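You operate a simulated robot arm through the tools that you are given. There is no shell and no other tool.

The job below is to be done with a simulated robot arm. You get a single attempt, and the scene is never put back.

Task
Set the supply to about 24 volts, push in the red plug and run the test.
Fine: switch off while the plug goes in; leave it on after; the test has to pass.

It is judged by the outcome, as a careful person would: the job done as asked, and still so three seconds after it is handed in. It fails if anything else is knocked over, pushed out of place, dropped, spilled or broken.

Robot
A 7-joint arm with a two-finger gripper, fixed in place. Base frame: the origin is on the floor under the middle of its stand, x ahead of it, y to its left, z up. Lengths are in m, angles in degrees, forces in N, time in s.
With the tool pointing down near the work surface it reaches from about 0.34 to 0.72 m from the base axis. Its first joint turns from -66.0 to 66.0 degrees. Payload 2.45 kg.
Tool frame: the origin (TCP) lies between the finger pads and is the grasp point; the fingertips stand 0.026 m ahead of it; z points along the fingers, y is the line along which they close. The gripper opens to 0.096 m; its body begins 0.069 m behind the TCP.
Orientation is told as [roll, pitch, yaw] about the base's x, y, z axes, in that order, counted from this pose: with the fingers straight down and closing along the base's y, the tool's x points along the base's -x, its y along +y and its z along -z.

Tools
- The arm moves only by the tool send_rows. Its argument "plan" is a list that holds one entry, the list of rows, each a list of 7 numbers: the shift along the base's x, y, z in m, then the turn, a rotation vector about the base's x, y, z in rad, then the closure, from 0 (fully open) to 1 (shut). In form: [[[x, y, z, ax, ay, az, grip], ...]]. A call has 1 to 20 rows; each row is the pose to reach, as a shift and turn from the pose commanded when the call began. Rows are played at 5 a second. More than 0.05 m and 8.6 degrees between two rows, or a gripper value outside its range, and nothing of the call is played. A pose out of reach is approached as far as the arm can. The call stops where the force on the tool passes 40 N (or 10 N more than at its start, if that is more) or the arm is blocked; 0.2 s more then pass. The fingers move at their own pace (about 0.05 m/s each) and stop on an object; they squeeze with about 37 N. The grip force told is the motor's: it shows also when the fingers shut on nothing. Time passes only in rows, and 0.2 s behind the last, so rows that repeat a pose let the fingers close. The reply holds the time, the measured pose of the TCP, the force on the tool along the base axes, the opening and the grip force, in the units named above and with some noise, with the torque about the TCP (base axes, N m) and any sound that the robot's microphone picked up, and new pictures: "show" is both (left out), scene, wrist or none.
- Cameras (640 x 400 px; columns grow to the right, rows downward): "scene" is fixed at [0.1609, -0.3928, 1.4158]; the picture's right is [0.78, -0.62, 0.00], its down [-0.40, -0.51, -0.76] and it looks along [0.48, 0.60, -0.65] (base axes); focal length 314 px, centre (320, 200). "wrist" rides on the gripper at [0.082, 0.003, -0.098] in the tool frame; the picture's right is [-0.04, 1.00, 0.00], its down [-0.73, -0.03, -0.68] and it looks along [-0.68, -0.03, 0.73] (tool axes); focal length 256 px, centre (320, 200). There is no depth. A picture from a camera that has moved, and an enlarged one, comes with that camera's place and axes in the base frame and with its lens.
- inspect(camera, box): a new picture of the part [left, top, right, bottom] of that camera's present view, enlarged. The clock stands still meanwhile.
- sign_off(): hands the job in; it is judged then, once.

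Nothing tells you positions but the pictures and the camera data. Unless the task says otherwise, let go and move clear before handing in.

The tools are called as a command line: name --argument value ..., lists and objects as JSON in quotes. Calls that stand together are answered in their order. send_rows: Moves the arm, as the interface text tells. Its arguments: {"type":"object","properties":{"plan":{"type":"array","items":{"type":"array","items":{"type":"array","items":{"type":"number"}}}},"show":{"type":"string","enum":["both","scene","wrist","none"]}},"required":["plan"]} The other tools are called the same way: inspect (camera, box) takes an enlarged picture of a part of a camera's view; sign_off () hands the job in.

At the start:

```text
t: 0.0
tcp_pos: [0.4603, -0.0961, 1.1752]
orientation: [0.0, 0.0, 0.0]
wrist_force: [-0.7, 0.4, -0.6]
moment: [-0.01, 0.0, -0.01]
grip_width: 0.0962
gripper_force: 0.2
```

scene: 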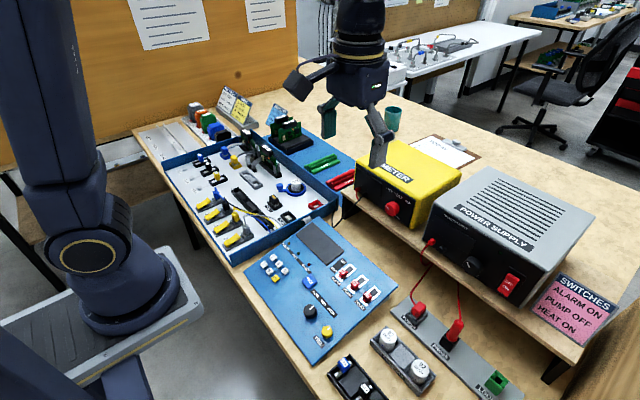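
wrist: 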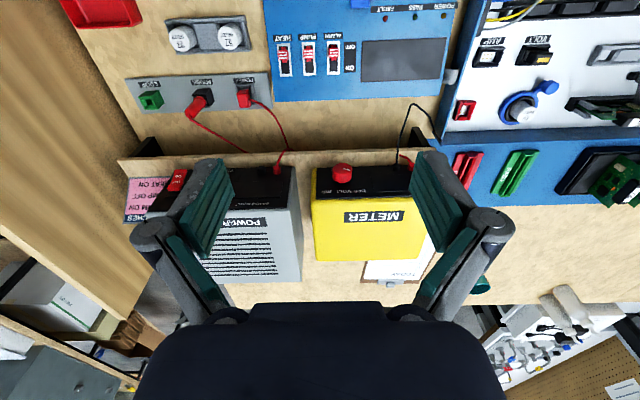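

I see a workbench with a power supply, a yellow meter, a blue test panel with switches, and a grey socket strip with red plugs. I'll look closer at each part before moving.

inspect --camera "scene" --box '[380, 220, 620, 370]'

inspect --camera "scene" --box '[240, 210, 400, 310]'

inspect --camera "scene" --box '[240, 280, 400, 400]'

inspect --camera "scene" --box '[380, 290, 540, 400]'

inspect --camera "wrist" --box '[110, 0, 310, 140]'

inspect --camera "wrist" --box '[260, 0, 460, 110]'

```text
2.67 times, centred on (500, 295) of scene
camera zoom: at [0.1609, -0.3928, 1.4158], right [0.78, -0.62, 0.0], down [-0.4, -0.51, -0.76], along [0.48, 0.6, -0.65], focal length 836 px, centre (-160, -53)
```

zoom: 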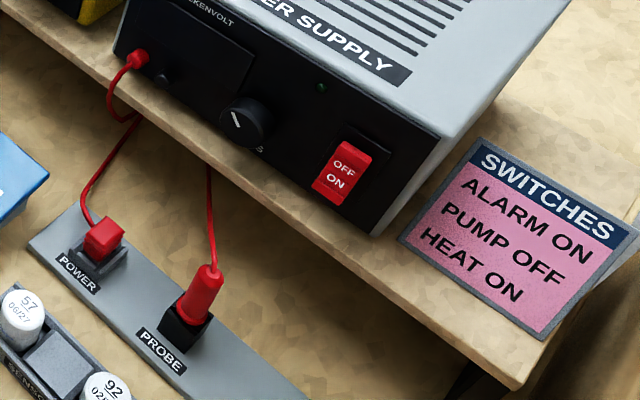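

```text
4.00 times, centred on (320, 260) of scene
camera zoom: at [0.1609, -0.3928, 1.4158], right [0.78, -0.62, 0.0], down [-0.4, -0.51, -0.76], along [0.48, 0.6, -0.65], focal length 1254 px, centre (320, -40)
```

zoom: 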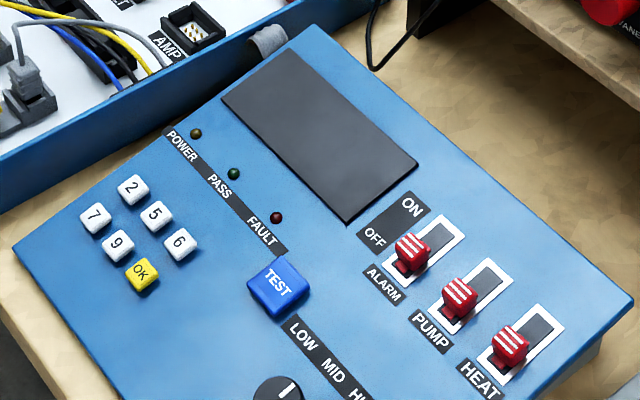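

```text
3.33 times, centred on (320, 340) of scene
camera zoom: at [0.1609, -0.3928, 1.4158], right [0.78, -0.62, 0.0], down [-0.4, -0.51, -0.76], along [0.48, 0.6, -0.65], focal length 1046 px, centre (320, -267)
```

zoom: 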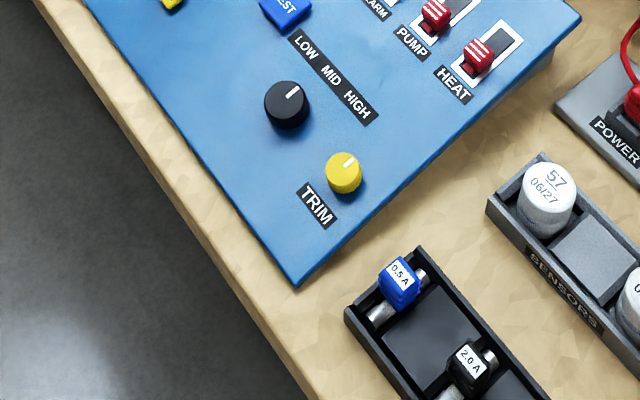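

```text
3.64 times, centred on (460, 345) of scene
camera zoom: at [0.1609, -0.3928, 1.4158], right [0.78, -0.62, 0.0], down [-0.4, -0.51, -0.76], along [0.48, 0.6, -0.65], focal length 1140 px, centre (-189, -327)
```

zoom: 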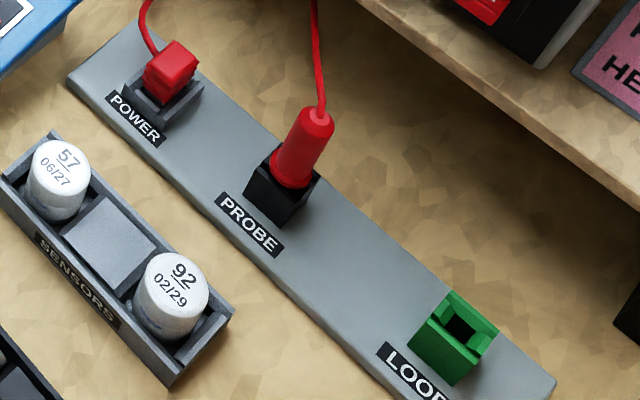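

```text
2.86 times, centred on (210, 70) of wrist
camera zoom: at [0.3774, -0.0929, 1.2728], right [0.04, 1.0, 0.0], down [0.73, -0.03, 0.68], along [0.68, -0.03, -0.73], focal length 731 px, centre (634, 571)
```

zoom: 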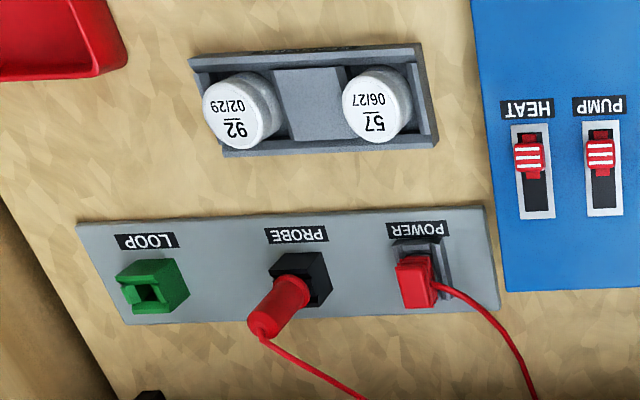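

```text
3.20 times, centred on (360, 55) of wrist
camera zoom: at [0.3774, -0.0929, 1.2728], right [0.04, 1.0, 0.0], down [0.73, -0.03, 0.68], along [0.68, -0.03, -0.73], focal length 819 px, centre (192, 664)
```

zoom: 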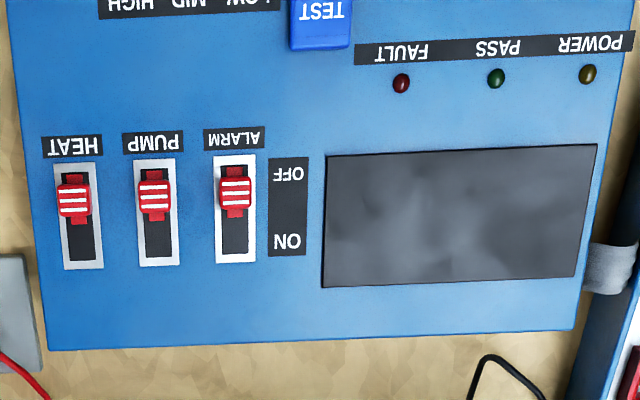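

The card by the supply gives switch settings (alarm on, pump off, heat on), and the POWER plug looks half in its socket. I'll read the remaining notes and parts first.

inspect --camera "scene" --box '[170, 80, 310, 165]'

inspect --camera "scene" --box '[340, 120, 500, 230]'

inspect --camera "scene" --box '[160, 130, 350, 260]'

inspect --camera "scene" --box '[420, 220, 530, 310]'

inspect --camera "wrist" --box '[110, 140, 310, 260]'

inspect --camera "wrist" --box '[300, 130, 500, 300]'

inspect --camera "scene" --box '[80, 0, 480, 80]'

inspect --camera "scene" --box '[400, 280, 500, 360]'

```text
4.57 times, centred on (240, 122) of scene
camera zoom: at [0.1609, -0.3928, 1.4158], right [0.78, -0.62, 0.0], down [-0.4, -0.51, -0.76], along [0.48, 0.6, -0.65], focal length 1434 px, centre (686, 554)
```

zoom: 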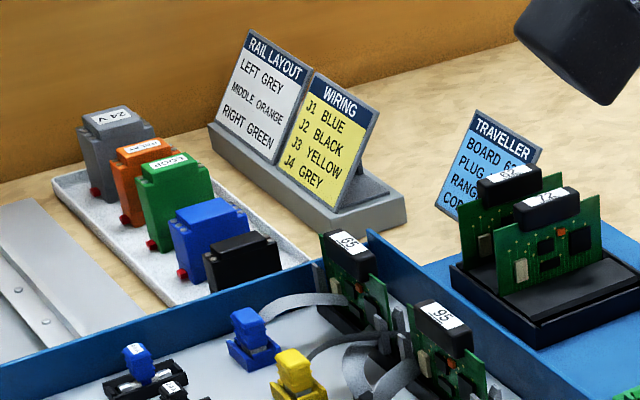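

```text
3.64 times, centred on (420, 175) of scene
camera zoom: at [0.1609, -0.3928, 1.4158], right [0.78, -0.62, 0.0], down [-0.4, -0.51, -0.76], along [0.48, 0.6, -0.65], focal length 1140 px, centre (-44, 291)
```

zoom: 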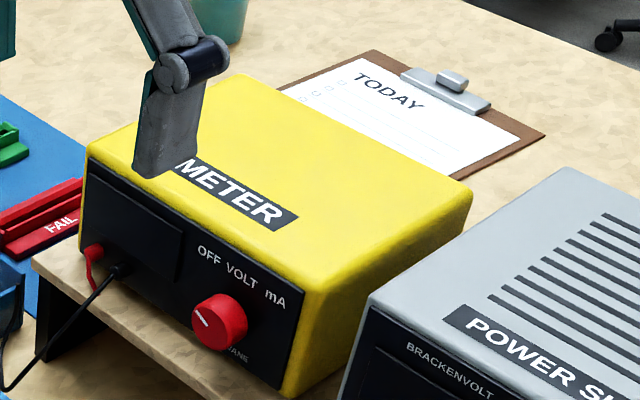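

```text
3.08 times, centred on (255, 195) of scene
camera zoom: at [0.1609, -0.3928, 1.4158], right [0.78, -0.62, 0.0], down [-0.4, -0.51, -0.76], along [0.48, 0.6, -0.65], focal length 965 px, centre (520, 215)
```

zoom: 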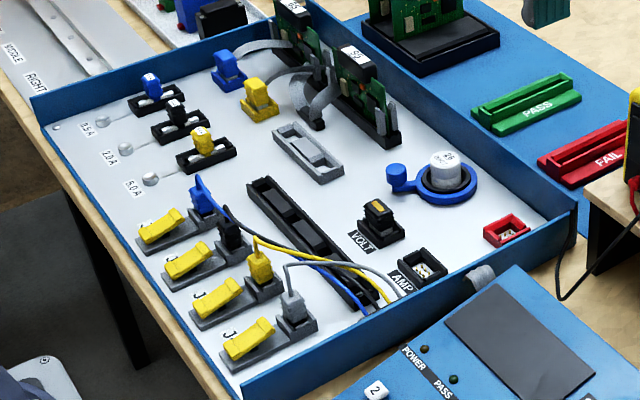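

```text
4.44 times, centred on (475, 265) of scene
camera zoom: at [0.1609, -0.3928, 1.4158], right [0.78, -0.62, 0.0], down [-0.4, -0.51, -0.76], along [0.48, 0.6, -0.65], focal length 1394 px, centre (-369, -89)
```

zoom: 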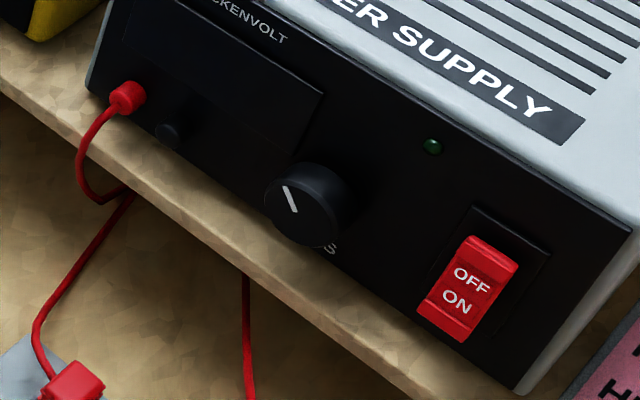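

```text
3.20 times, centred on (210, 200) of wrist
camera zoom: at [0.3774, -0.0929, 1.2728], right [0.04, 1.0, 0.0], down [0.73, -0.03, 0.68], along [0.68, -0.03, -0.73], focal length 819 px, centre (672, 200)
```

zoom: 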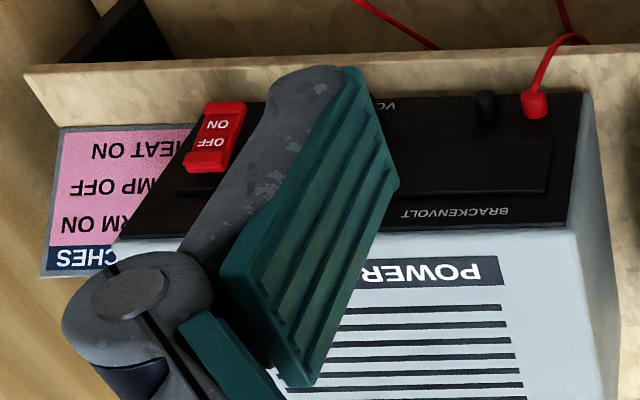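

```text
2.35 times, centred on (400, 215) of wrist
camera zoom: at [0.3774, -0.0929, 1.2728], right [0.04, 1.0, 0.0], down [0.73, -0.03, 0.68], along [0.68, -0.03, -0.73], focal length 602 px, centre (132, 165)
```

zoom: 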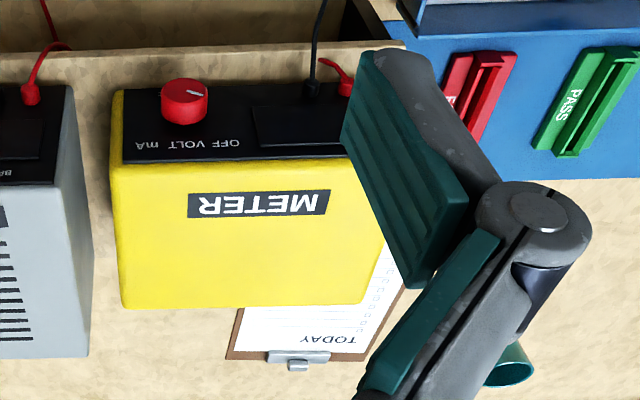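

```text
1.60 times, centred on (280, 40) of scene
camera zoom: at [0.1609, -0.3928, 1.4158], right [0.78, -0.62, 0.0], down [-0.4, -0.51, -0.76], along [0.48, 0.6, -0.65], focal length 502 px, centre (384, 456)
```

zoom: 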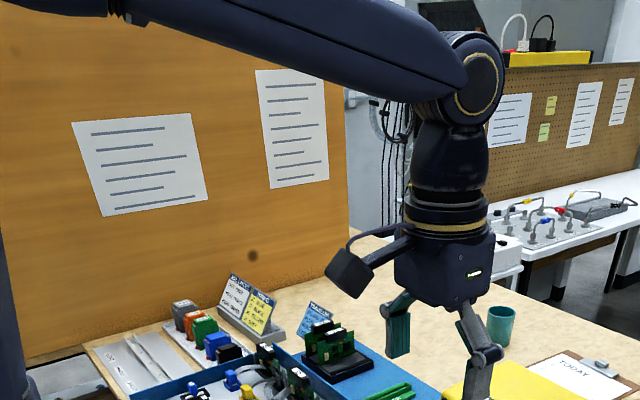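

```text
5.00 times, centred on (450, 320) of scene
camera zoom: at [0.1609, -0.3928, 1.4158], right [0.78, -0.62, 0.0], down [-0.4, -0.51, -0.76], along [0.48, 0.6, -0.65], focal length 1568 px, centre (-330, -400)
```

zoom: 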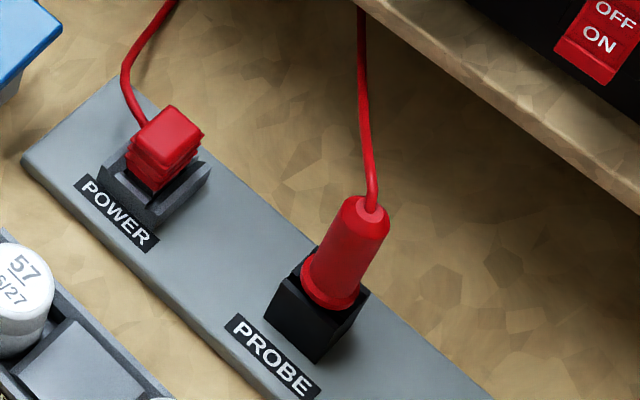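

From both views I place the POWER plug near (0.556, -0.240, 0.80), the supply's rocker near (0.632, -0.343, 0.937), its knob near (0.62, -0.275, 0.93) and the TEST button near (0.419, -0.036, 0.795). Next I move the wrist camera in front of the supply to read its panel.

send_rows --plan '[[[-0.01, -0.045, -0.0, 0, 0, 0, 0], [-0.02, -0.09, -0.01, 0, 0, 0, 0], [-0.03, -0.13, -0.03, 0, 0, 0, 0], [-0.04, -0.165, -0.06, 0, 0, 0, 0], [-0.05, -0.18, -0.09, 0, 0, 0, 0], [-0.05, -0.18, -0.1, 0, -0.1, 0, 0], [-0.05, -0.18, -0.1, 0, -0.2, 0, 0], [-0.05, -0.18, -0.1, 0, -0.3, 0, 0]]]'

```text
t: 1.8
tcp_pos: [0.4106, -0.2747, 1.0744]
orientation: [0.0, -17.2, 0.1]
wrist_force: [0.2, -0.4, 0.1]
moment: [0.05, 0.03, -0.01]
grip_width: 0.096
gripper_force: 0.0
camera wrist: at [0.3019, -0.2728, 1.1437], right [0.04, 1.0, 0.01], down [0.5, -0.03, 0.87], along [0.87, -0.03, -0.5], focal length 256 px, centre (320, 200)
```

scene: 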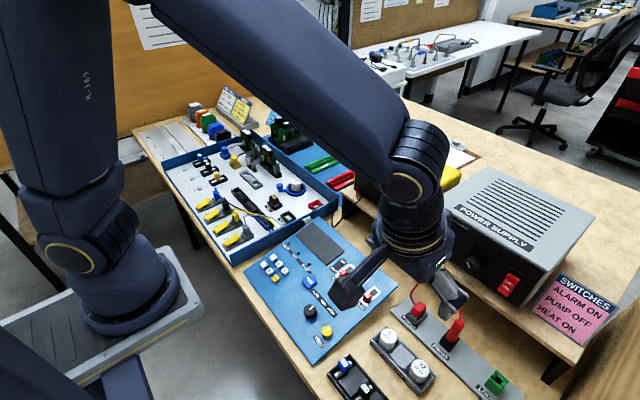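
wrist: 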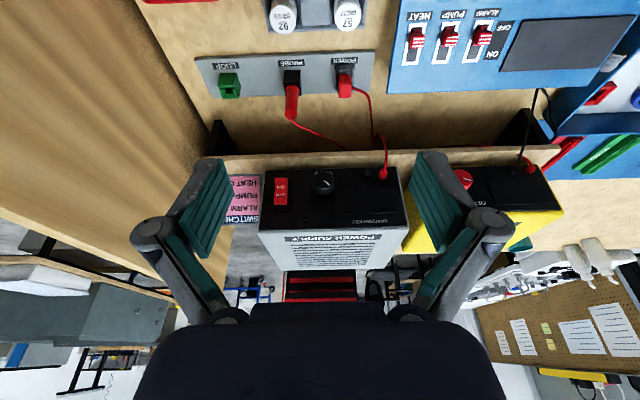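

The panel is in the wrist view now, shown upside down. I'll zoom in on it.

inspect --camera "wrist" --box '[250, 150, 410, 250]'

inspect --camera "wrist" --box '[260, 160, 350, 216]'

inspect --camera "wrist" --box '[190, 40, 390, 165]'

inspect --camera "wrist" --box '[380, 0, 640, 165]'

```text
4.00 times, centred on (330, 200) of wrist
camera zoom: at [0.3019, -0.2728, 1.1437], right [0.04, 1.0, 0.01], down [0.5, -0.03, 0.87], along [0.87, -0.03, -0.5], focal length 1024 px, centre (280, 200)
```

zoom: 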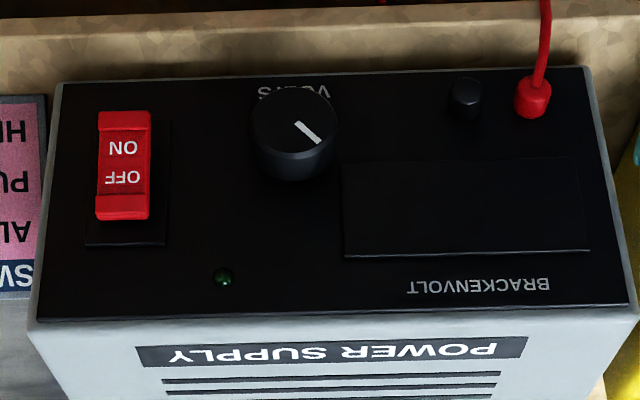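

```text
7.11 times, centred on (305, 188) of wrist
camera zoom: at [0.3019, -0.2728, 1.1437], right [0.04, 1.0, 0.01], down [0.5, -0.03, 0.87], along [0.87, -0.03, -0.5], focal length 1820 px, centre (427, 285)
```

zoom: 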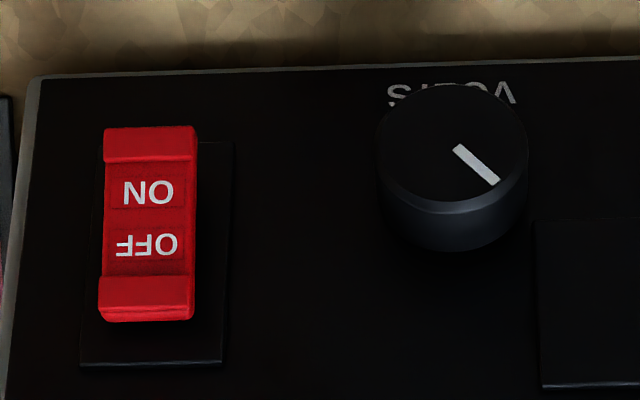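

```text
3.20 times, centred on (290, 102) of wrist
camera zoom: at [0.3019, -0.2728, 1.1437], right [0.04, 1.0, 0.01], down [0.5, -0.03, 0.87], along [0.87, -0.03, -0.5], focal length 819 px, centre (416, 512)
```

zoom: 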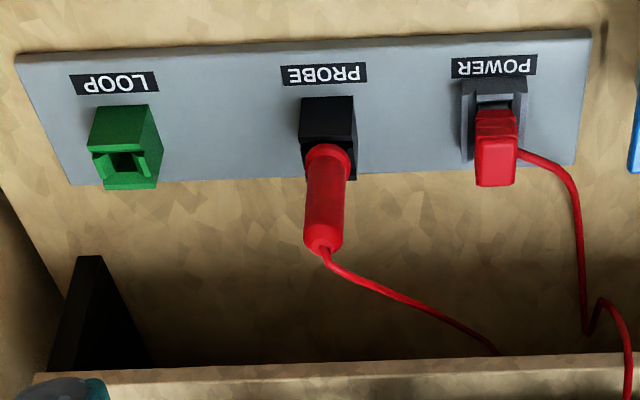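

```text
2.42 times, centred on (510, 82) of wrist
camera zoom: at [0.3019, -0.2728, 1.1437], right [0.04, 1.0, 0.01], down [0.5, -0.03, 0.87], along [0.87, -0.03, -0.5], focal length 621 px, centre (-141, 485)
```

zoom: 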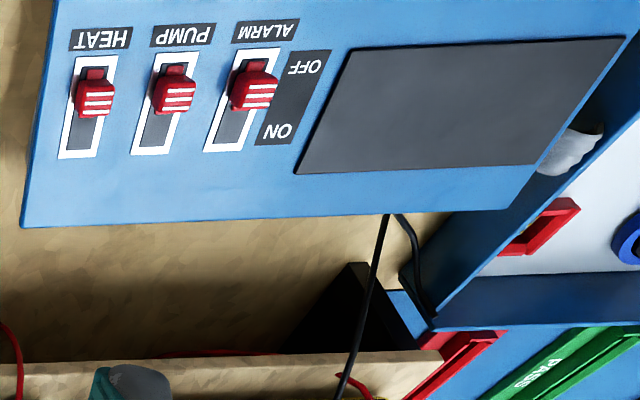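

The supply is off (its LED and display are dark) and the knob points to about half past ten. I'll switch it on with closed fingertips on the rocker's lower (ON) end so I can read the voltage, starting with a tilt and a pre-contact pose.

send_rows --plan '[[[0.03, -0.02, 0.0, 0, -0.13, 0, 1], [0.06, -0.035, -0.03, 0, -0.26, 0, 1], [0.09, -0.05, -0.06, 0, -0.39, 0, 1], [0.115, -0.06, -0.09, 0, -0.52, 0, 1], [0.13, -0.067, -0.12, 0, -0.64, 0, 1], [0.13, -0.067, -0.14, 0, -0.747, 0, 1], [0.13, -0.067, -0.145, 0, -0.747, 0, 1], [0.13, -0.067, -0.145, 0, -0.747, 0, 1]]]'

```text
t: 3.6
tcp_pos: [0.5381, -0.3429, 0.9288]
orientation: [-0.1, -60.0, 0.0]
wrist_force: [0.6, 0.8, -0.2]
moment: [0.0, -0.01, -0.02]
grip_width: 0.0002
gripper_force: 28.7
camera wrist: at [0.413, -0.3404, 0.9073], right [0.02, 1.0, 0.03], down [-0.22, -0.03, 0.97], along [0.97, -0.03, 0.22], focal length 256 px, centre (320, 200)
```

scene: 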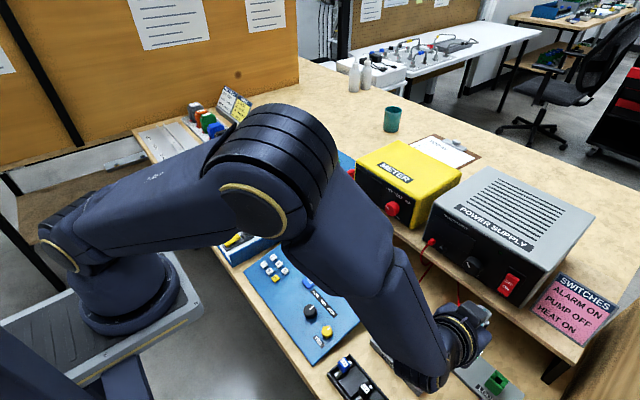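
wrist: 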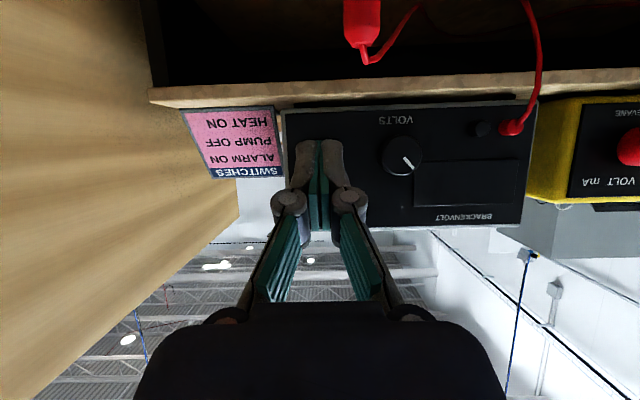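

The fingertips sit in front of the rocker's lower half. I'll push forward in small steps and watch the force and the sound.

send_rows --plan '[[[0.02, 0, 0, 0, 0, 0, 1], [0.04, 0, 0, 0, 0, 0, 1], [0.05, 0, 0, 0, 0, 0, 1], [0.055, 0, 0, 0, 0, 0, 1], [0.06, 0, 0, 0, 0, 0, 1], [0.064, 0, 0, 0, 0, 0, 1], [0.068, 0, 0, 0, 0, 0, 1], [0.072, 0, 0, 0, 0, 0, 1]]]'

```text
t: 5.4
tcp_pos: [0.6093, -0.3428, 0.9272]
orientation: [0.0, -59.7, -0.3]
wrist_force: [-26.2, 6.0, 3.0]
moment: [-0.04, -0.05, 0.13]
grip_width: 0.0059
gripper_force: 28.7
camera wrist: at [0.4818, -0.3407, 0.9071], right [0.02, 1.0, 0.03], down [-0.22, -0.03, 0.98], along [0.98, -0.03, 0.21], focal length 256 px, centre (320, 200)
```

scene: 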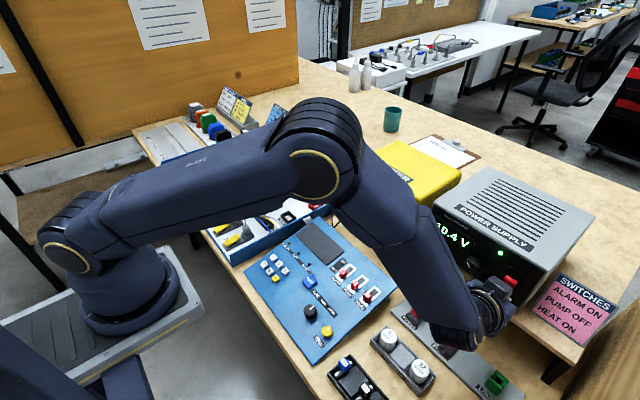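
wrist: 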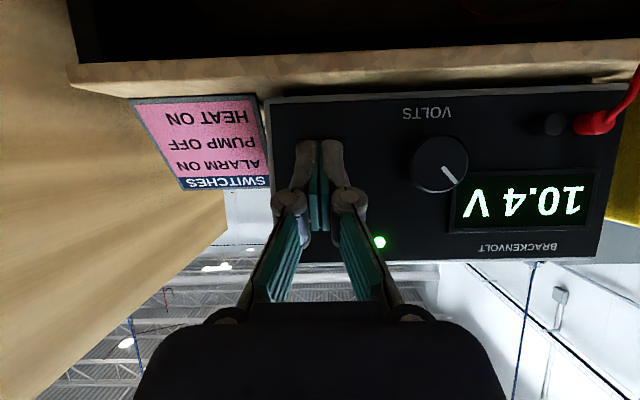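

The supply is on and reads 10.4 V. Next I back off, roll the open gripper about -40° and line it up in front of the VOLTS knob.

send_rows --plan '[[[-0.02, 0, 0, 0, 0, 0, 1], [-0.06, 0, 0, 0, 0, 0, 1], [-0.08, 0.02, 0, -0.13, 0, 0, 0.8], [-0.08, 0.04, 0, -0.26, 0, 0, 0.54], [-0.08, 0.055, 0, -0.39, 0, 0, 0.54], [-0.08, 0.07, 0, -0.52, 0, 0, 0.54], [-0.08, 0.07, 0, -0.65, 0, 0, 0.54], [-0.08, 0.07, 0, -0.698, 0, 0, 0.54], [-0.08, 0.07, 0, -0.698, 0, 0, 0.54]]]'

```text
t: 7.4
tcp_pos: [0.5315, -0.2805, 0.939]
orientation: [-58.6, -41.5, 48.0]
wrist_force: [-0.6, 0.6, 0.4]
moment: [-0.02, 0.0, -0.01]
grip_width: 0.0442
gripper_force: 0.0
out of reach, approached as far as the arm can: row 8, 9
camera wrist: at [0.4042, -0.2919, 0.9212], right [0.01, 0.79, -0.61], down [-0.22, 0.6, 0.77], along [0.98, 0.12, 0.18], focal length 256 px, centre (320, 200)
```

scene: 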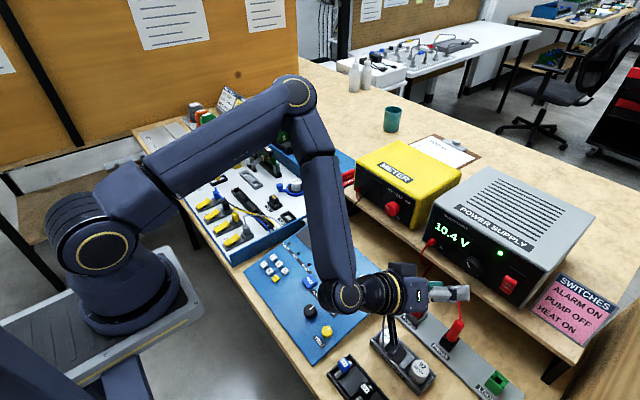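
wrist: 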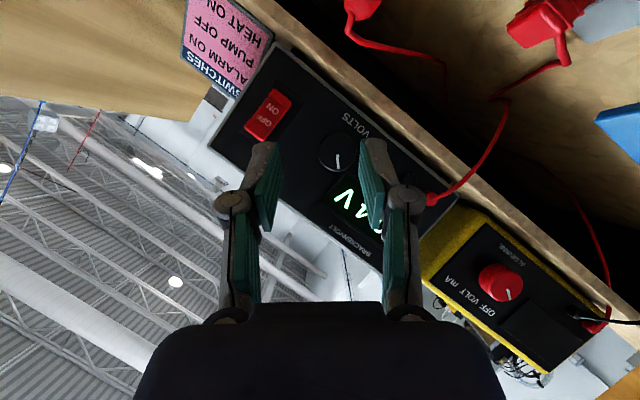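

The roll ran short of reach by a couple of degrees, so I'll ease it back to about -30° and check where that puts the tool.

send_rows --plan '[[[0, 0, 0, 0.09, 0, 0, 0.54], [0, 0, 0, 0.174, 0, 0, 0.54], [0, 0, 0, 0.174, 0, 0, 0.54]]]' --show "wrist"

```text
t: 8.2
tcp_pos: [0.5304, -0.2805, 0.9381]
orientation: [-49.1, -48.6, 40.7]
wrist_force: [0.5, -1.0, 0.0]
moment: [-0.02, -0.01, 0.0]
grip_width: 0.0443
gripper_force: 0.1
camera wrist: at [0.4046, -0.2882, 0.9187], right [0.02, 0.88, -0.47], down [-0.22, 0.46, 0.86], along [0.97, 0.09, 0.2], focal length 256 px, centre (320, 200)
```

wrist: 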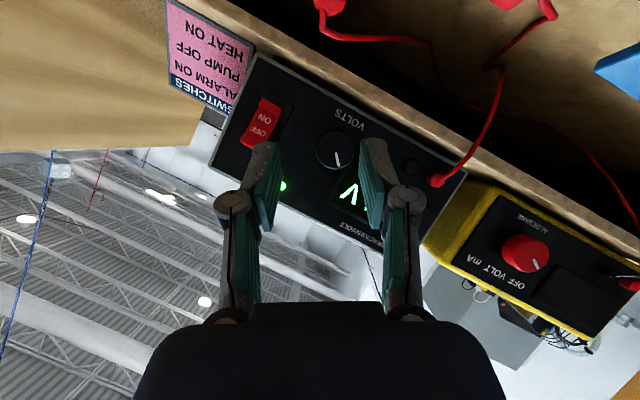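

The roll is now about -28°. I'll zoom in to fix the knob's centre before advancing.

inspect --camera "wrist" --box '[260, 100, 420, 200]'

```text
4.00 times, centred on (340, 150) of wrist
camera zoom: at [0.4046, -0.2882, 0.9187], right [0.02, 0.88, -0.47], down [-0.22, 0.46, 0.86], along [0.97, 0.09, 0.2], focal length 1024 px, centre (240, 400)
```

zoom: 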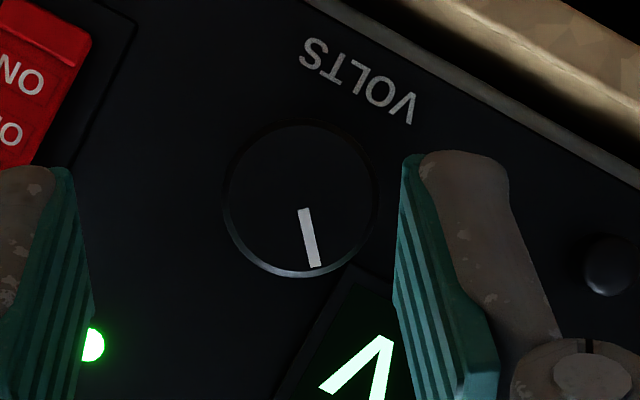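

The knob's face centre is at about y -0.2775, z 0.921. I'll centre the fingers on it, advance and close.

send_rows --plan '[[[0, 0.0072, -0.0089, 0, 0, 0, 0.54], [0.04, 0.0072, -0.0089, 0, 0, 0, 0.54], [0.065, 0.0072, -0.0089, 0, 0, 0, 0.54], [0.075, 0.0072, -0.0089, 0, 0, 0, 0.54], [0.082, 0.0072, -0.0089, 0, 0, 0, 0.54], [0.082, 0.0072, -0.0089, 0, 0, 0, 0.54]]]'

```text
t: 9.6
tcp_pos: [0.6136, -0.2731, 0.9285]
orientation: [-49.0, -48.6, 40.9]
wrist_force: [0.8, 0.8, 0.6]
moment: [-0.02, -0.03, 0.0]
grip_width: 0.0441
gripper_force: 0.1
camera wrist: at [0.4865, -0.2811, 0.909], right [0.02, 0.88, -0.47], down [-0.22, 0.46, 0.86], along [0.98, 0.09, 0.2], focal length 256 px, centre (320, 200)
```

scene: 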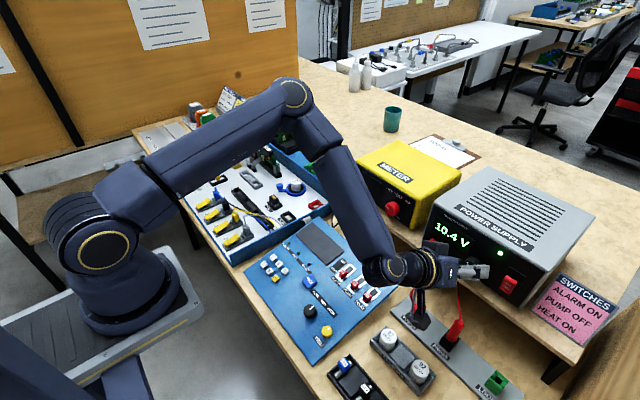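
wrist: 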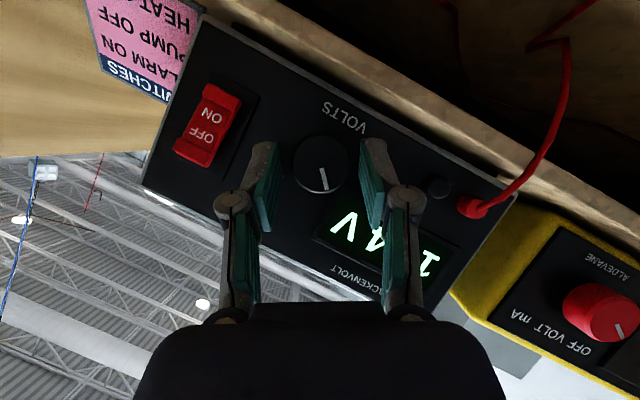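

The knob sits between the pads. I'll close on it.

send_rows --plan '[[[0, 0, 0, 0, 0, 0, 0.8], [0, 0, 0, 0, 0, 0, 1], [0, 0, 0, 0, 0, 0, 1], [0, 0, 0, 0, 0, 0, 1]]]' --show "wrist"

```text
t: 10.6
tcp_pos: [0.6139, -0.271, 0.9288]
orientation: [-49.1, -48.5, 40.9]
wrist_force: [-1.3, 4.9, -2.5]
moment: [0.05, -0.02, 0.1]
grip_width: 0.0315
gripper_force: 44.9
camera wrist: at [0.4864, -0.2808, 0.9088], right [0.02, 0.88, -0.47], down [-0.22, 0.46, 0.86], along [0.98, 0.09, 0.2], focal length 256 px, centre (320, 200)
```

wrist: 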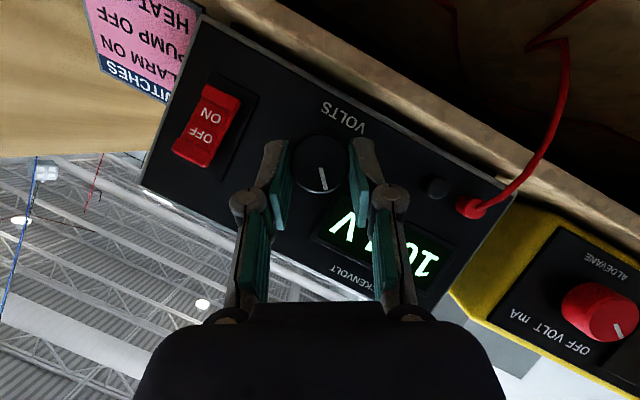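

The knob is held (opening 31.5 mm). Now I'll turn it clockwise as seen from the front by about 60° and watch the display.

send_rows --plan '[[[0, -0.001, 0.0005, 0.131, 0, 0, 1], [0, -0.0022, 0.0009, 0.262, 0, 0, 1], [0, -0.0033, 0.0011, 0.393, 0, 0, 1], [0, -0.0045, 0.0011, 0.524, 0, 0, 1], [0, -0.0057, 0.001, 0.655, 0, 0, 1], [0, -0.0068, 0.0007, 0.785, 0, 0, 1], [0, -0.0079, 0.0003, 0.916, 0, 0, 1], [0, -0.009, -0.0003, 1.047, 0, 0, 1], [0, -0.009, -0.0003, 1.047, 0, 0, 1]]]'

```text
t: 12.6
tcp_pos: [0.6118, -0.282, 0.929]
orientation: [49.0, -48.4, -41.0]
wrist_force: [4.5, -2.6, -5.7]
moment: [0.0, 0.83, 0.33]
grip_width: 0.0318
gripper_force: 44.9
camera wrist: at [0.4863, -0.2688, 0.9125], right [0.02, 0.85, 0.53], down [-0.22, -0.51, 0.83], along [0.97, -0.14, 0.18], focal length 256 px, centre (320, 200)
```

scene: 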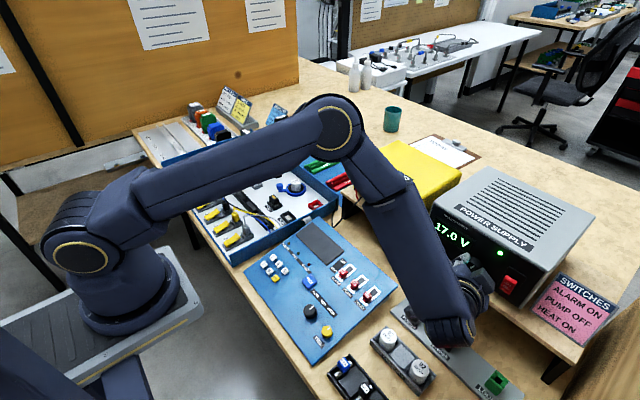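
wrist: 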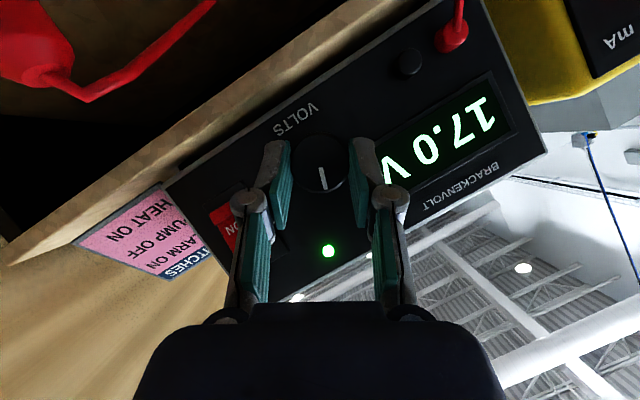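

Sixty degrees took it from 10.4 V to 17.0 V, so about 64° more gives 24 V. I'll release, pull back, roll back and grip the knob again.

send_rows --plan '[[[0, 0, 0, 0, 0, 0, 0.54], [0, 0, 0, 0, 0, 0, 0.54], [-0.03, 0, 0, 0, 0, 0, 0.54], [-0.035, 0.0012, 0, -0.14, 0, 0, 0.54], [-0.035, 0.0024, 0, -0.28, 0, 0, 0.54], [-0.035, 0.0036, 0, -0.42, 0, 0, 0.54], [-0.035, 0.0048, -0.002, -0.56, 0, 0, 0.54], [-0.035, 0.006, -0.002, -0.7, 0, 0, 0.54], [-0.035, 0.0072, -0.002, -0.84, 0, 0, 0.54], [-0.035, 0.0084, -0.002, -0.98, 0, 0, 0.54], [-0.035, 0.0096, -0.002, -1.117, 0, 0, 0.54], [-0.035, 0.0096, -0.002, -1.117, 0, 0, 0.54]]]'

```text
t: 15.2
tcp_pos: [0.5782, -0.2731, 0.9266]
orientation: [-53.5, -45.8, 44.2]
wrist_force: [-0.8, -0.2, 0.8]
moment: [-0.02, -0.03, -0.03]
grip_width: 0.0442
gripper_force: 0.0
camera wrist: at [0.4511, -0.2819, 0.908], right [0.02, 0.85, -0.53], down [-0.22, 0.52, 0.82], along [0.97, 0.1, 0.2], focal length 256 px, centre (320, 200)
```

scene: 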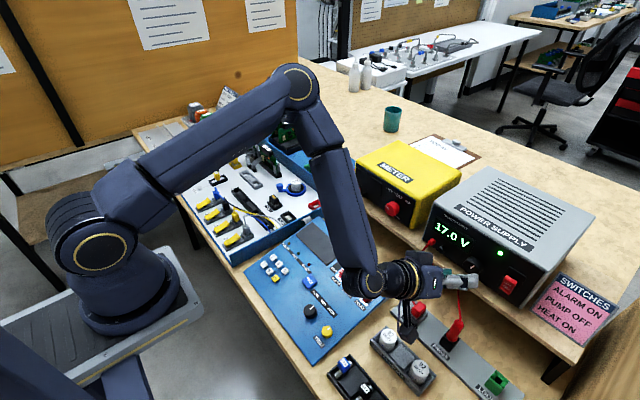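
wrist: 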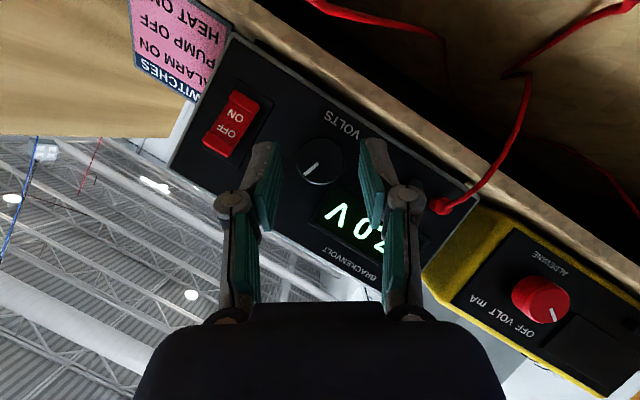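

The gripper is rolled back to -32°. I'll advance, close and turn the knob the remaining amount.

send_rows --plan '[[[0.025, 0, 0, 0, 0, 0, 0.54], [0.035, 0, 0, 0, 0, 0, 0.54], [0.035, 0, 0, 0, 0, 0, 1], [0.035, 0, 0, 0, 0, 0, 1], [0.035, 0, 0, 0, 0, 0, 1], [0.035, -0.0011, 0.0006, 0.1396, 0, 0, 1], [0.035, -0.0023, 0.0011, 0.279, 0, 0, 1], [0.035, -0.0035, 0.0013, 0.419, 0, 0, 1], [0.035, -0.0048, 0.0014, 0.558, 0, 0, 1], [0.035, -0.0061, 0.0013, 0.698, 0, 0, 1], [0.035, -0.0073, 0.0011, 0.838, 0, 0, 1], [0.035, -0.0085, 0.0006, 0.977, 0, 0, 1], [0.035, -0.009, 0.0003, 1.05, 0, 0, 1], [0.035, -0.009, 0.0003, 1.05, 0, 0, 1]]]'

```text
t: 18.2
tcp_pos: [0.6122, -0.2819, 0.9265]
orientation: [44.5, -50.9, -37.4]
wrist_force: [-17.3, 3.5, 8.1]
moment: [0.09, 0.42, 0.53]
grip_width: 0.0317
gripper_force: 44.9
camera wrist: at [0.4858, -0.2691, 0.9103], right [0.02, 0.88, 0.47], down [-0.22, -0.46, 0.86], along [0.98, -0.12, 0.19], focal length 256 px, centre (320, 200)
```

scene: 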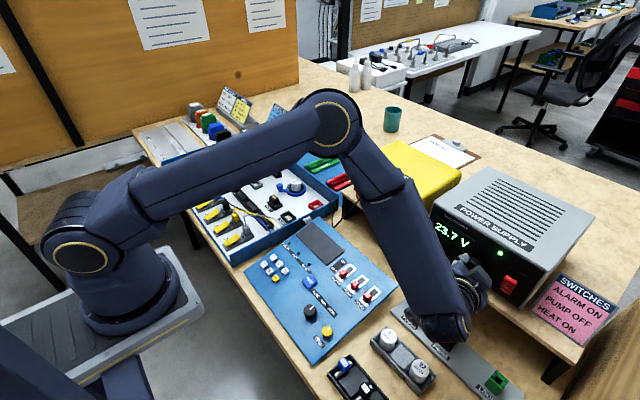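
wrist: 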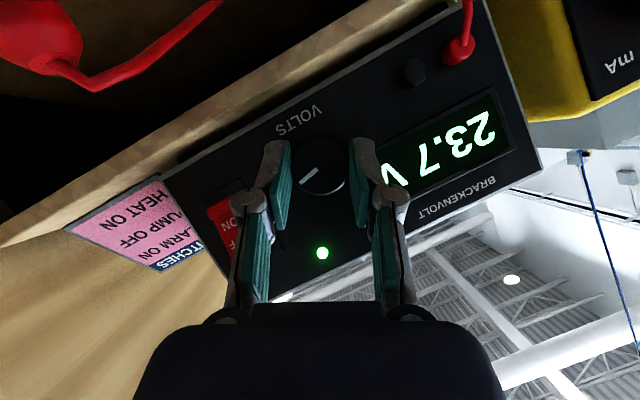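

It reads 23.7 V. A further 2.7° should bring it to 24 V.

send_rows --plan '[[[-0.001, -0.0004, -0.0002, 0.048, 0, 0, 1], [-0.001, -0.0004, -0.0002, 0.048, 0, 0, 1]]]' --show "wrist"

```text
t: 18.8
tcp_pos: [0.6143, -0.2812, 0.9274]
orientation: [47.8, -49.3, -40.0]
wrist_force: [-3.5, 0.0, 4.3]
moment: [0.0, 0.86, 0.55]
grip_width: 0.0316
gripper_force: 45.1
camera wrist: at [0.4859, -0.2685, 0.9107], right [0.02, 0.86, 0.51], down [-0.22, -0.5, 0.84], along [0.97, -0.13, 0.18], focal length 256 px, centre (320, 200)
```

wrist: 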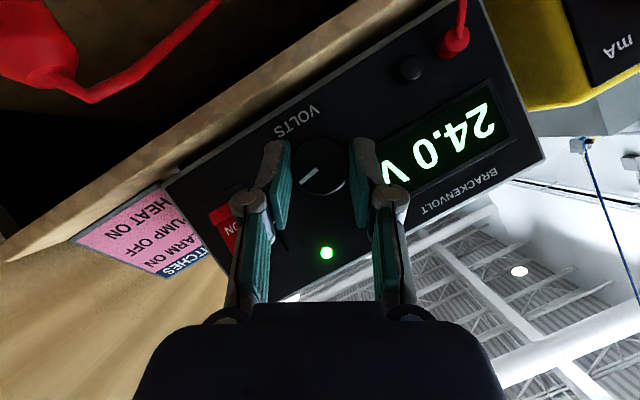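

The display reads 24.0 V. I'll release the knob, back away, roll level, close the fingers and line up with the rocker's upper (OFF) end.

send_rows --plan '[[[0, 0, 0, 0, 0, 0, 0.54], [0, 0, 0, 0, 0, 0, 0.54], [-0.03, 0, 0, 0, 0, 0, 0.54], [-0.07, 0, 0, 0, 0, 0, 0.54], [-0.07, -0.015, 0.007, -0.135, 0, 0, 1], [-0.07, -0.03, 0.014, -0.27, 0, 0, 1], [-0.07, -0.045, 0.022, -0.405, 0, 0, 1], [-0.07, -0.062, 0.029, -0.54, 0, 0, 1], [-0.07, -0.062, 0.029, -0.54, 0, 0, 1], [-0.07, -0.062, 0.029, -0.54, 0, 0, 1]]]'

```text
t: 21.0
tcp_pos: [0.5429, -0.344, 0.9565]
orientation: [-4.2, -59.8, 3.6]
wrist_force: [0.4, 0.3, -0.7]
moment: [-0.01, 0.01, 0.01]
grip_width: 0.0
gripper_force: 28.7
camera wrist: at [0.4153, -0.3411, 0.9356], right [0.02, 1.0, 0.0], down [-0.22, 0.01, 0.98], along [0.98, -0.02, 0.22], focal length 256 px, centre (320, 200)
```

scene: 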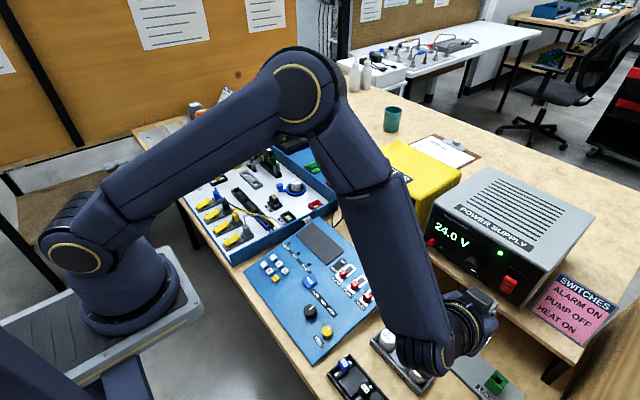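
wrist: 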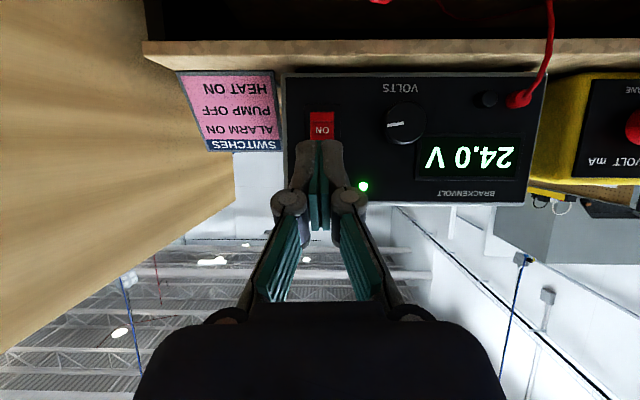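

The display reads 24.0 V and the tip is in front of the OFF end. I'll push it in.

send_rows --plan '[[[0.02, 0, 0, 0, 0, 0, 1], [0.04, 0, 0, 0, 0, 0, 1], [0.05, 0, 0, 0, 0, 0, 1], [0.055, 0, 0, 0, 0, 0, 1], [0.06, 0, 0, 0, 0, 0, 1], [0.064, 0, 0, 0, 0, 0, 1], [0.068, 0, 0, 0, 0, 0, 1]]]'

```text
t: 22.6
tcp_pos: [0.6105, -0.3428, 0.9555]
orientation: [-3.9, -59.9, 3.5]
wrist_force: [-2.0, 2.1, 0.8]
moment: [-0.04, -0.02, 0.03]
grip_width: 0.0
gripper_force: 28.5
camera wrist: at [0.4835, -0.341, 0.9351], right [0.02, 1.0, 0.0], down [-0.22, 0.0, 0.98], along [0.98, -0.02, 0.22], focal length 256 px, centre (320, 200)
```

scene: 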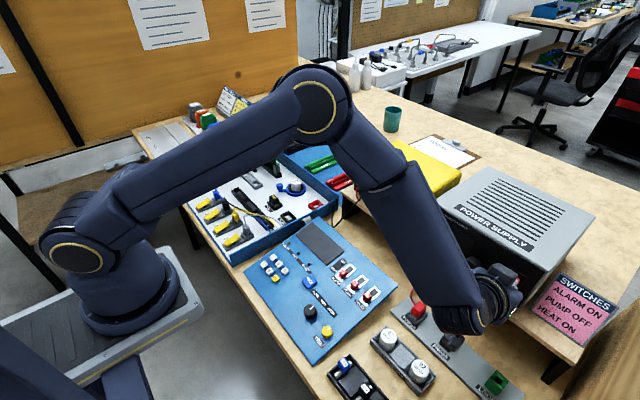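
wrist: 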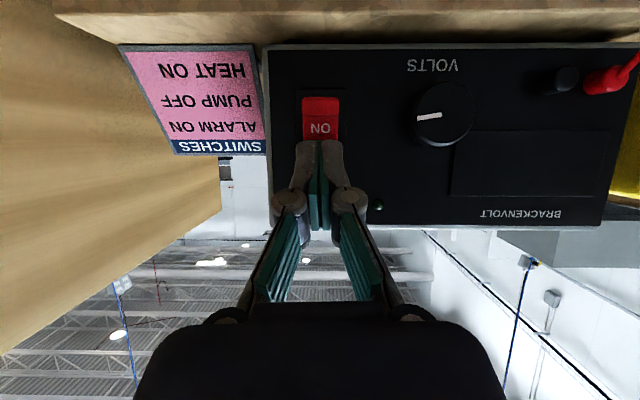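

The supply is off. Next I retract, bring the tool vertical and look closely at the POWER plug from above.

send_rows --plan '[[[-0.035, 0, 0.01, 0, 0, 0, 1], [-0.07, 0, 0.03, 0, 0, 0, 1], [-0.09, 0.01, 0.05, 0.0036, 0.131, -0.002, 1], [-0.1, 0.03, 0.06, 0.0071, 0.262, -0.0041, 1], [-0.11, 0.05, 0.06, 0.0107, 0.393, -0.0062, 1], [-0.11, 0.07, 0.06, 0.0143, 0.524, -0.0082, 1], [-0.11, 0.09, 0.06, 0.0178, 0.654, -0.0103, 1], [-0.11, 0.103, 0.04, 0.0214, 0.785, -0.0123, 1], [-0.11, 0.103, 0.02, 0.0249, 0.916, -0.0144, 1], [-0.11, 0.103, -0.01, 0.0285, 1.047, -0.0164, 1], [-0.11, 0.103, -0.01, 0.0285, 1.047, -0.0164, 1]]]'

```text
t: 25.0
tcp_pos: [0.5015, -0.2402, 0.9458]
orientation: [-0.2, 0.1, 0.2]
wrist_force: [0.8, 0.1, -0.5]
moment: [0.01, 0.0, 0.04]
grip_width: 0.0003
gripper_force: 28.7
camera wrist: at [0.4179, -0.2375, 1.0452], right [0.04, 1.0, 0.0], down [0.73, -0.03, 0.68], along [0.68, -0.03, -0.74], focal length 256 px, centre (320, 200)
```

scene: 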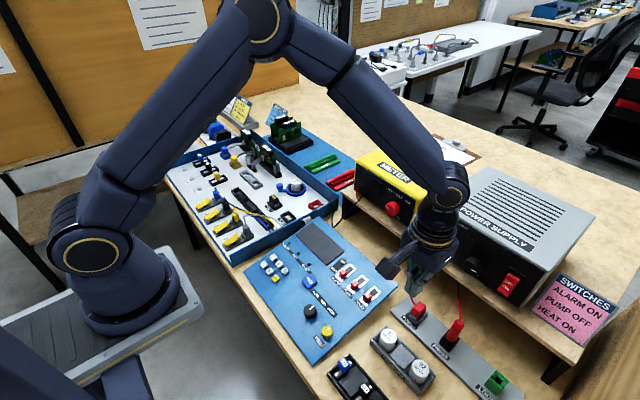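
wrist: 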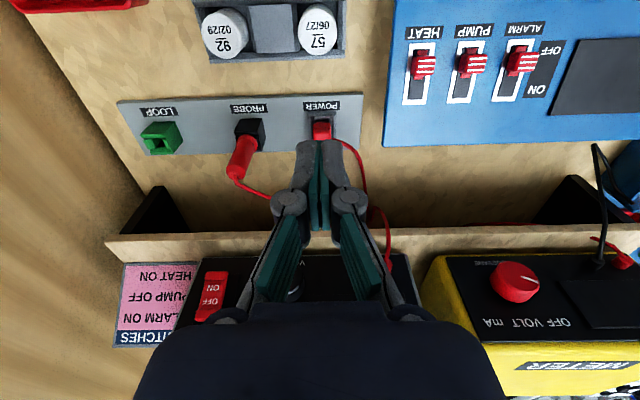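

inspect --camera "wrist" --box '[280, 90, 380, 155]'

inspect --camera "scene" --box '[390, 280, 470, 340]'

inspect --camera "scene" --box '[240, 90, 300, 140]'

```text
6.15 times, centred on (330, 122) of wrist
camera zoom: at [0.4179, -0.2375, 1.0452], right [0.04, 1.0, 0.0], down [0.73, -0.03, 0.68], along [0.68, -0.03, -0.74], focal length 1575 px, centre (258, 677)
```

zoom: 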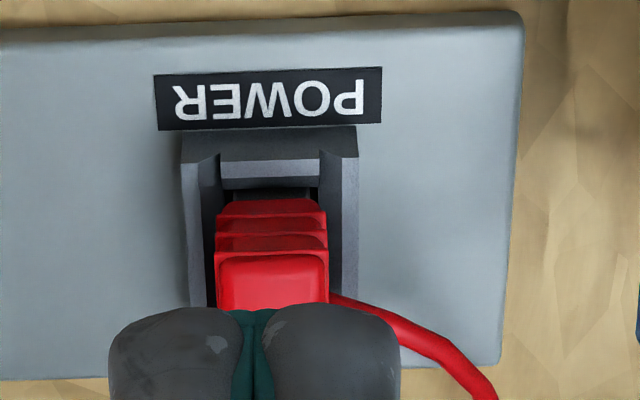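

```text
6.67 times, centred on (430, 310) of scene
camera zoom: at [0.1609, -0.3928, 1.4158], right [0.78, -0.62, 0.0], down [-0.4, -0.51, -0.76], along [0.48, 0.6, -0.65], focal length 2091 px, centre (-413, -533)
```

zoom: 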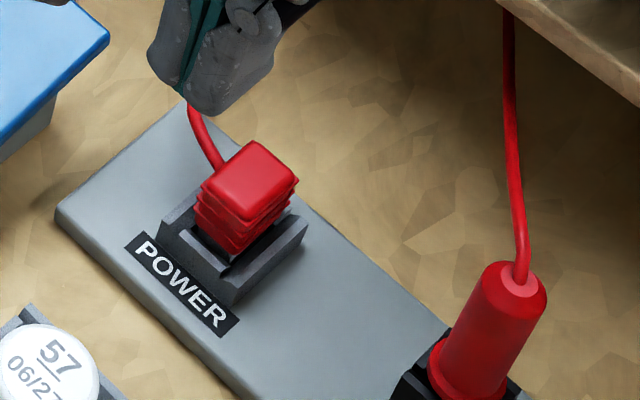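

```text
8.00 times, centred on (270, 115) of scene
camera zoom: at [0.1609, -0.3928, 1.4158], right [0.78, -0.62, 0.0], down [-0.4, -0.51, -0.76], along [0.48, 0.6, -0.65], focal length 2509 px, centre (720, 880)
```

zoom: 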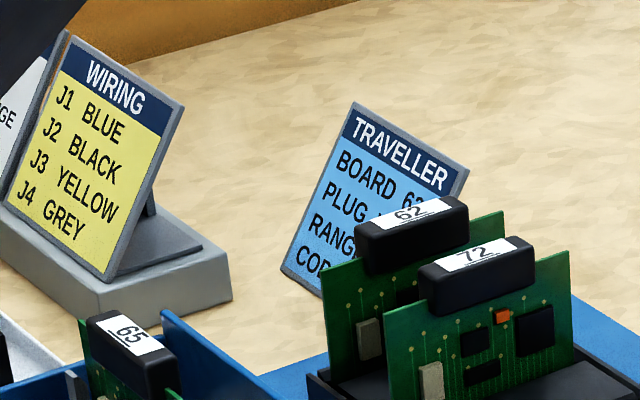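

The plug stands upright in its POWER socket, about 1 cm or more short of seated. Before pressing it I'll check how close the shelf edge comes.

inspect --camera "wrist" --box '[360, 200, 460, 265]'

inspect --camera "scene" --box '[350, 190, 550, 315]'

```text
6.15 times, centred on (410, 232) of wrist
camera zoom: at [0.4179, -0.2375, 1.0452], right [0.04, 1.0, 0.0], down [0.73, -0.03, 0.68], along [0.68, -0.03, -0.74], focal length 1575 px, centre (-234, 0)
```

zoom: 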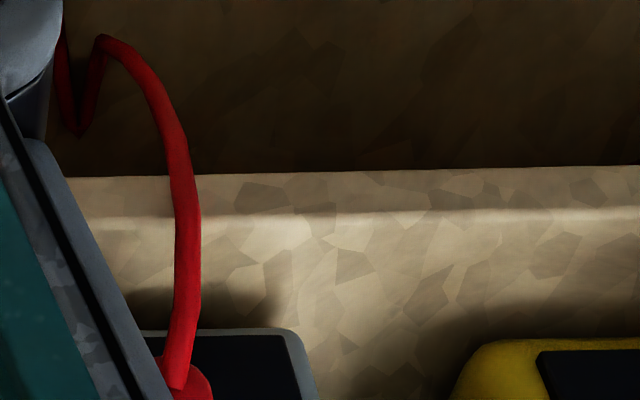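

```text
3.20 times, centred on (450, 252) of scene
camera zoom: at [0.1609, -0.3928, 1.4158], right [0.78, -0.62, 0.0], down [-0.4, -0.51, -0.76], along [0.48, 0.6, -0.65], focal length 1004 px, centre (-96, 32)
```

zoom: 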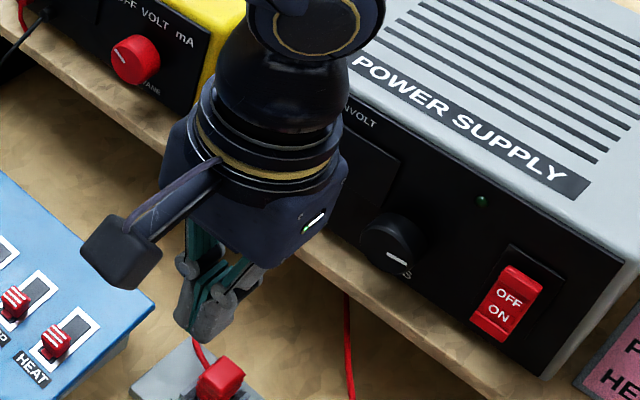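

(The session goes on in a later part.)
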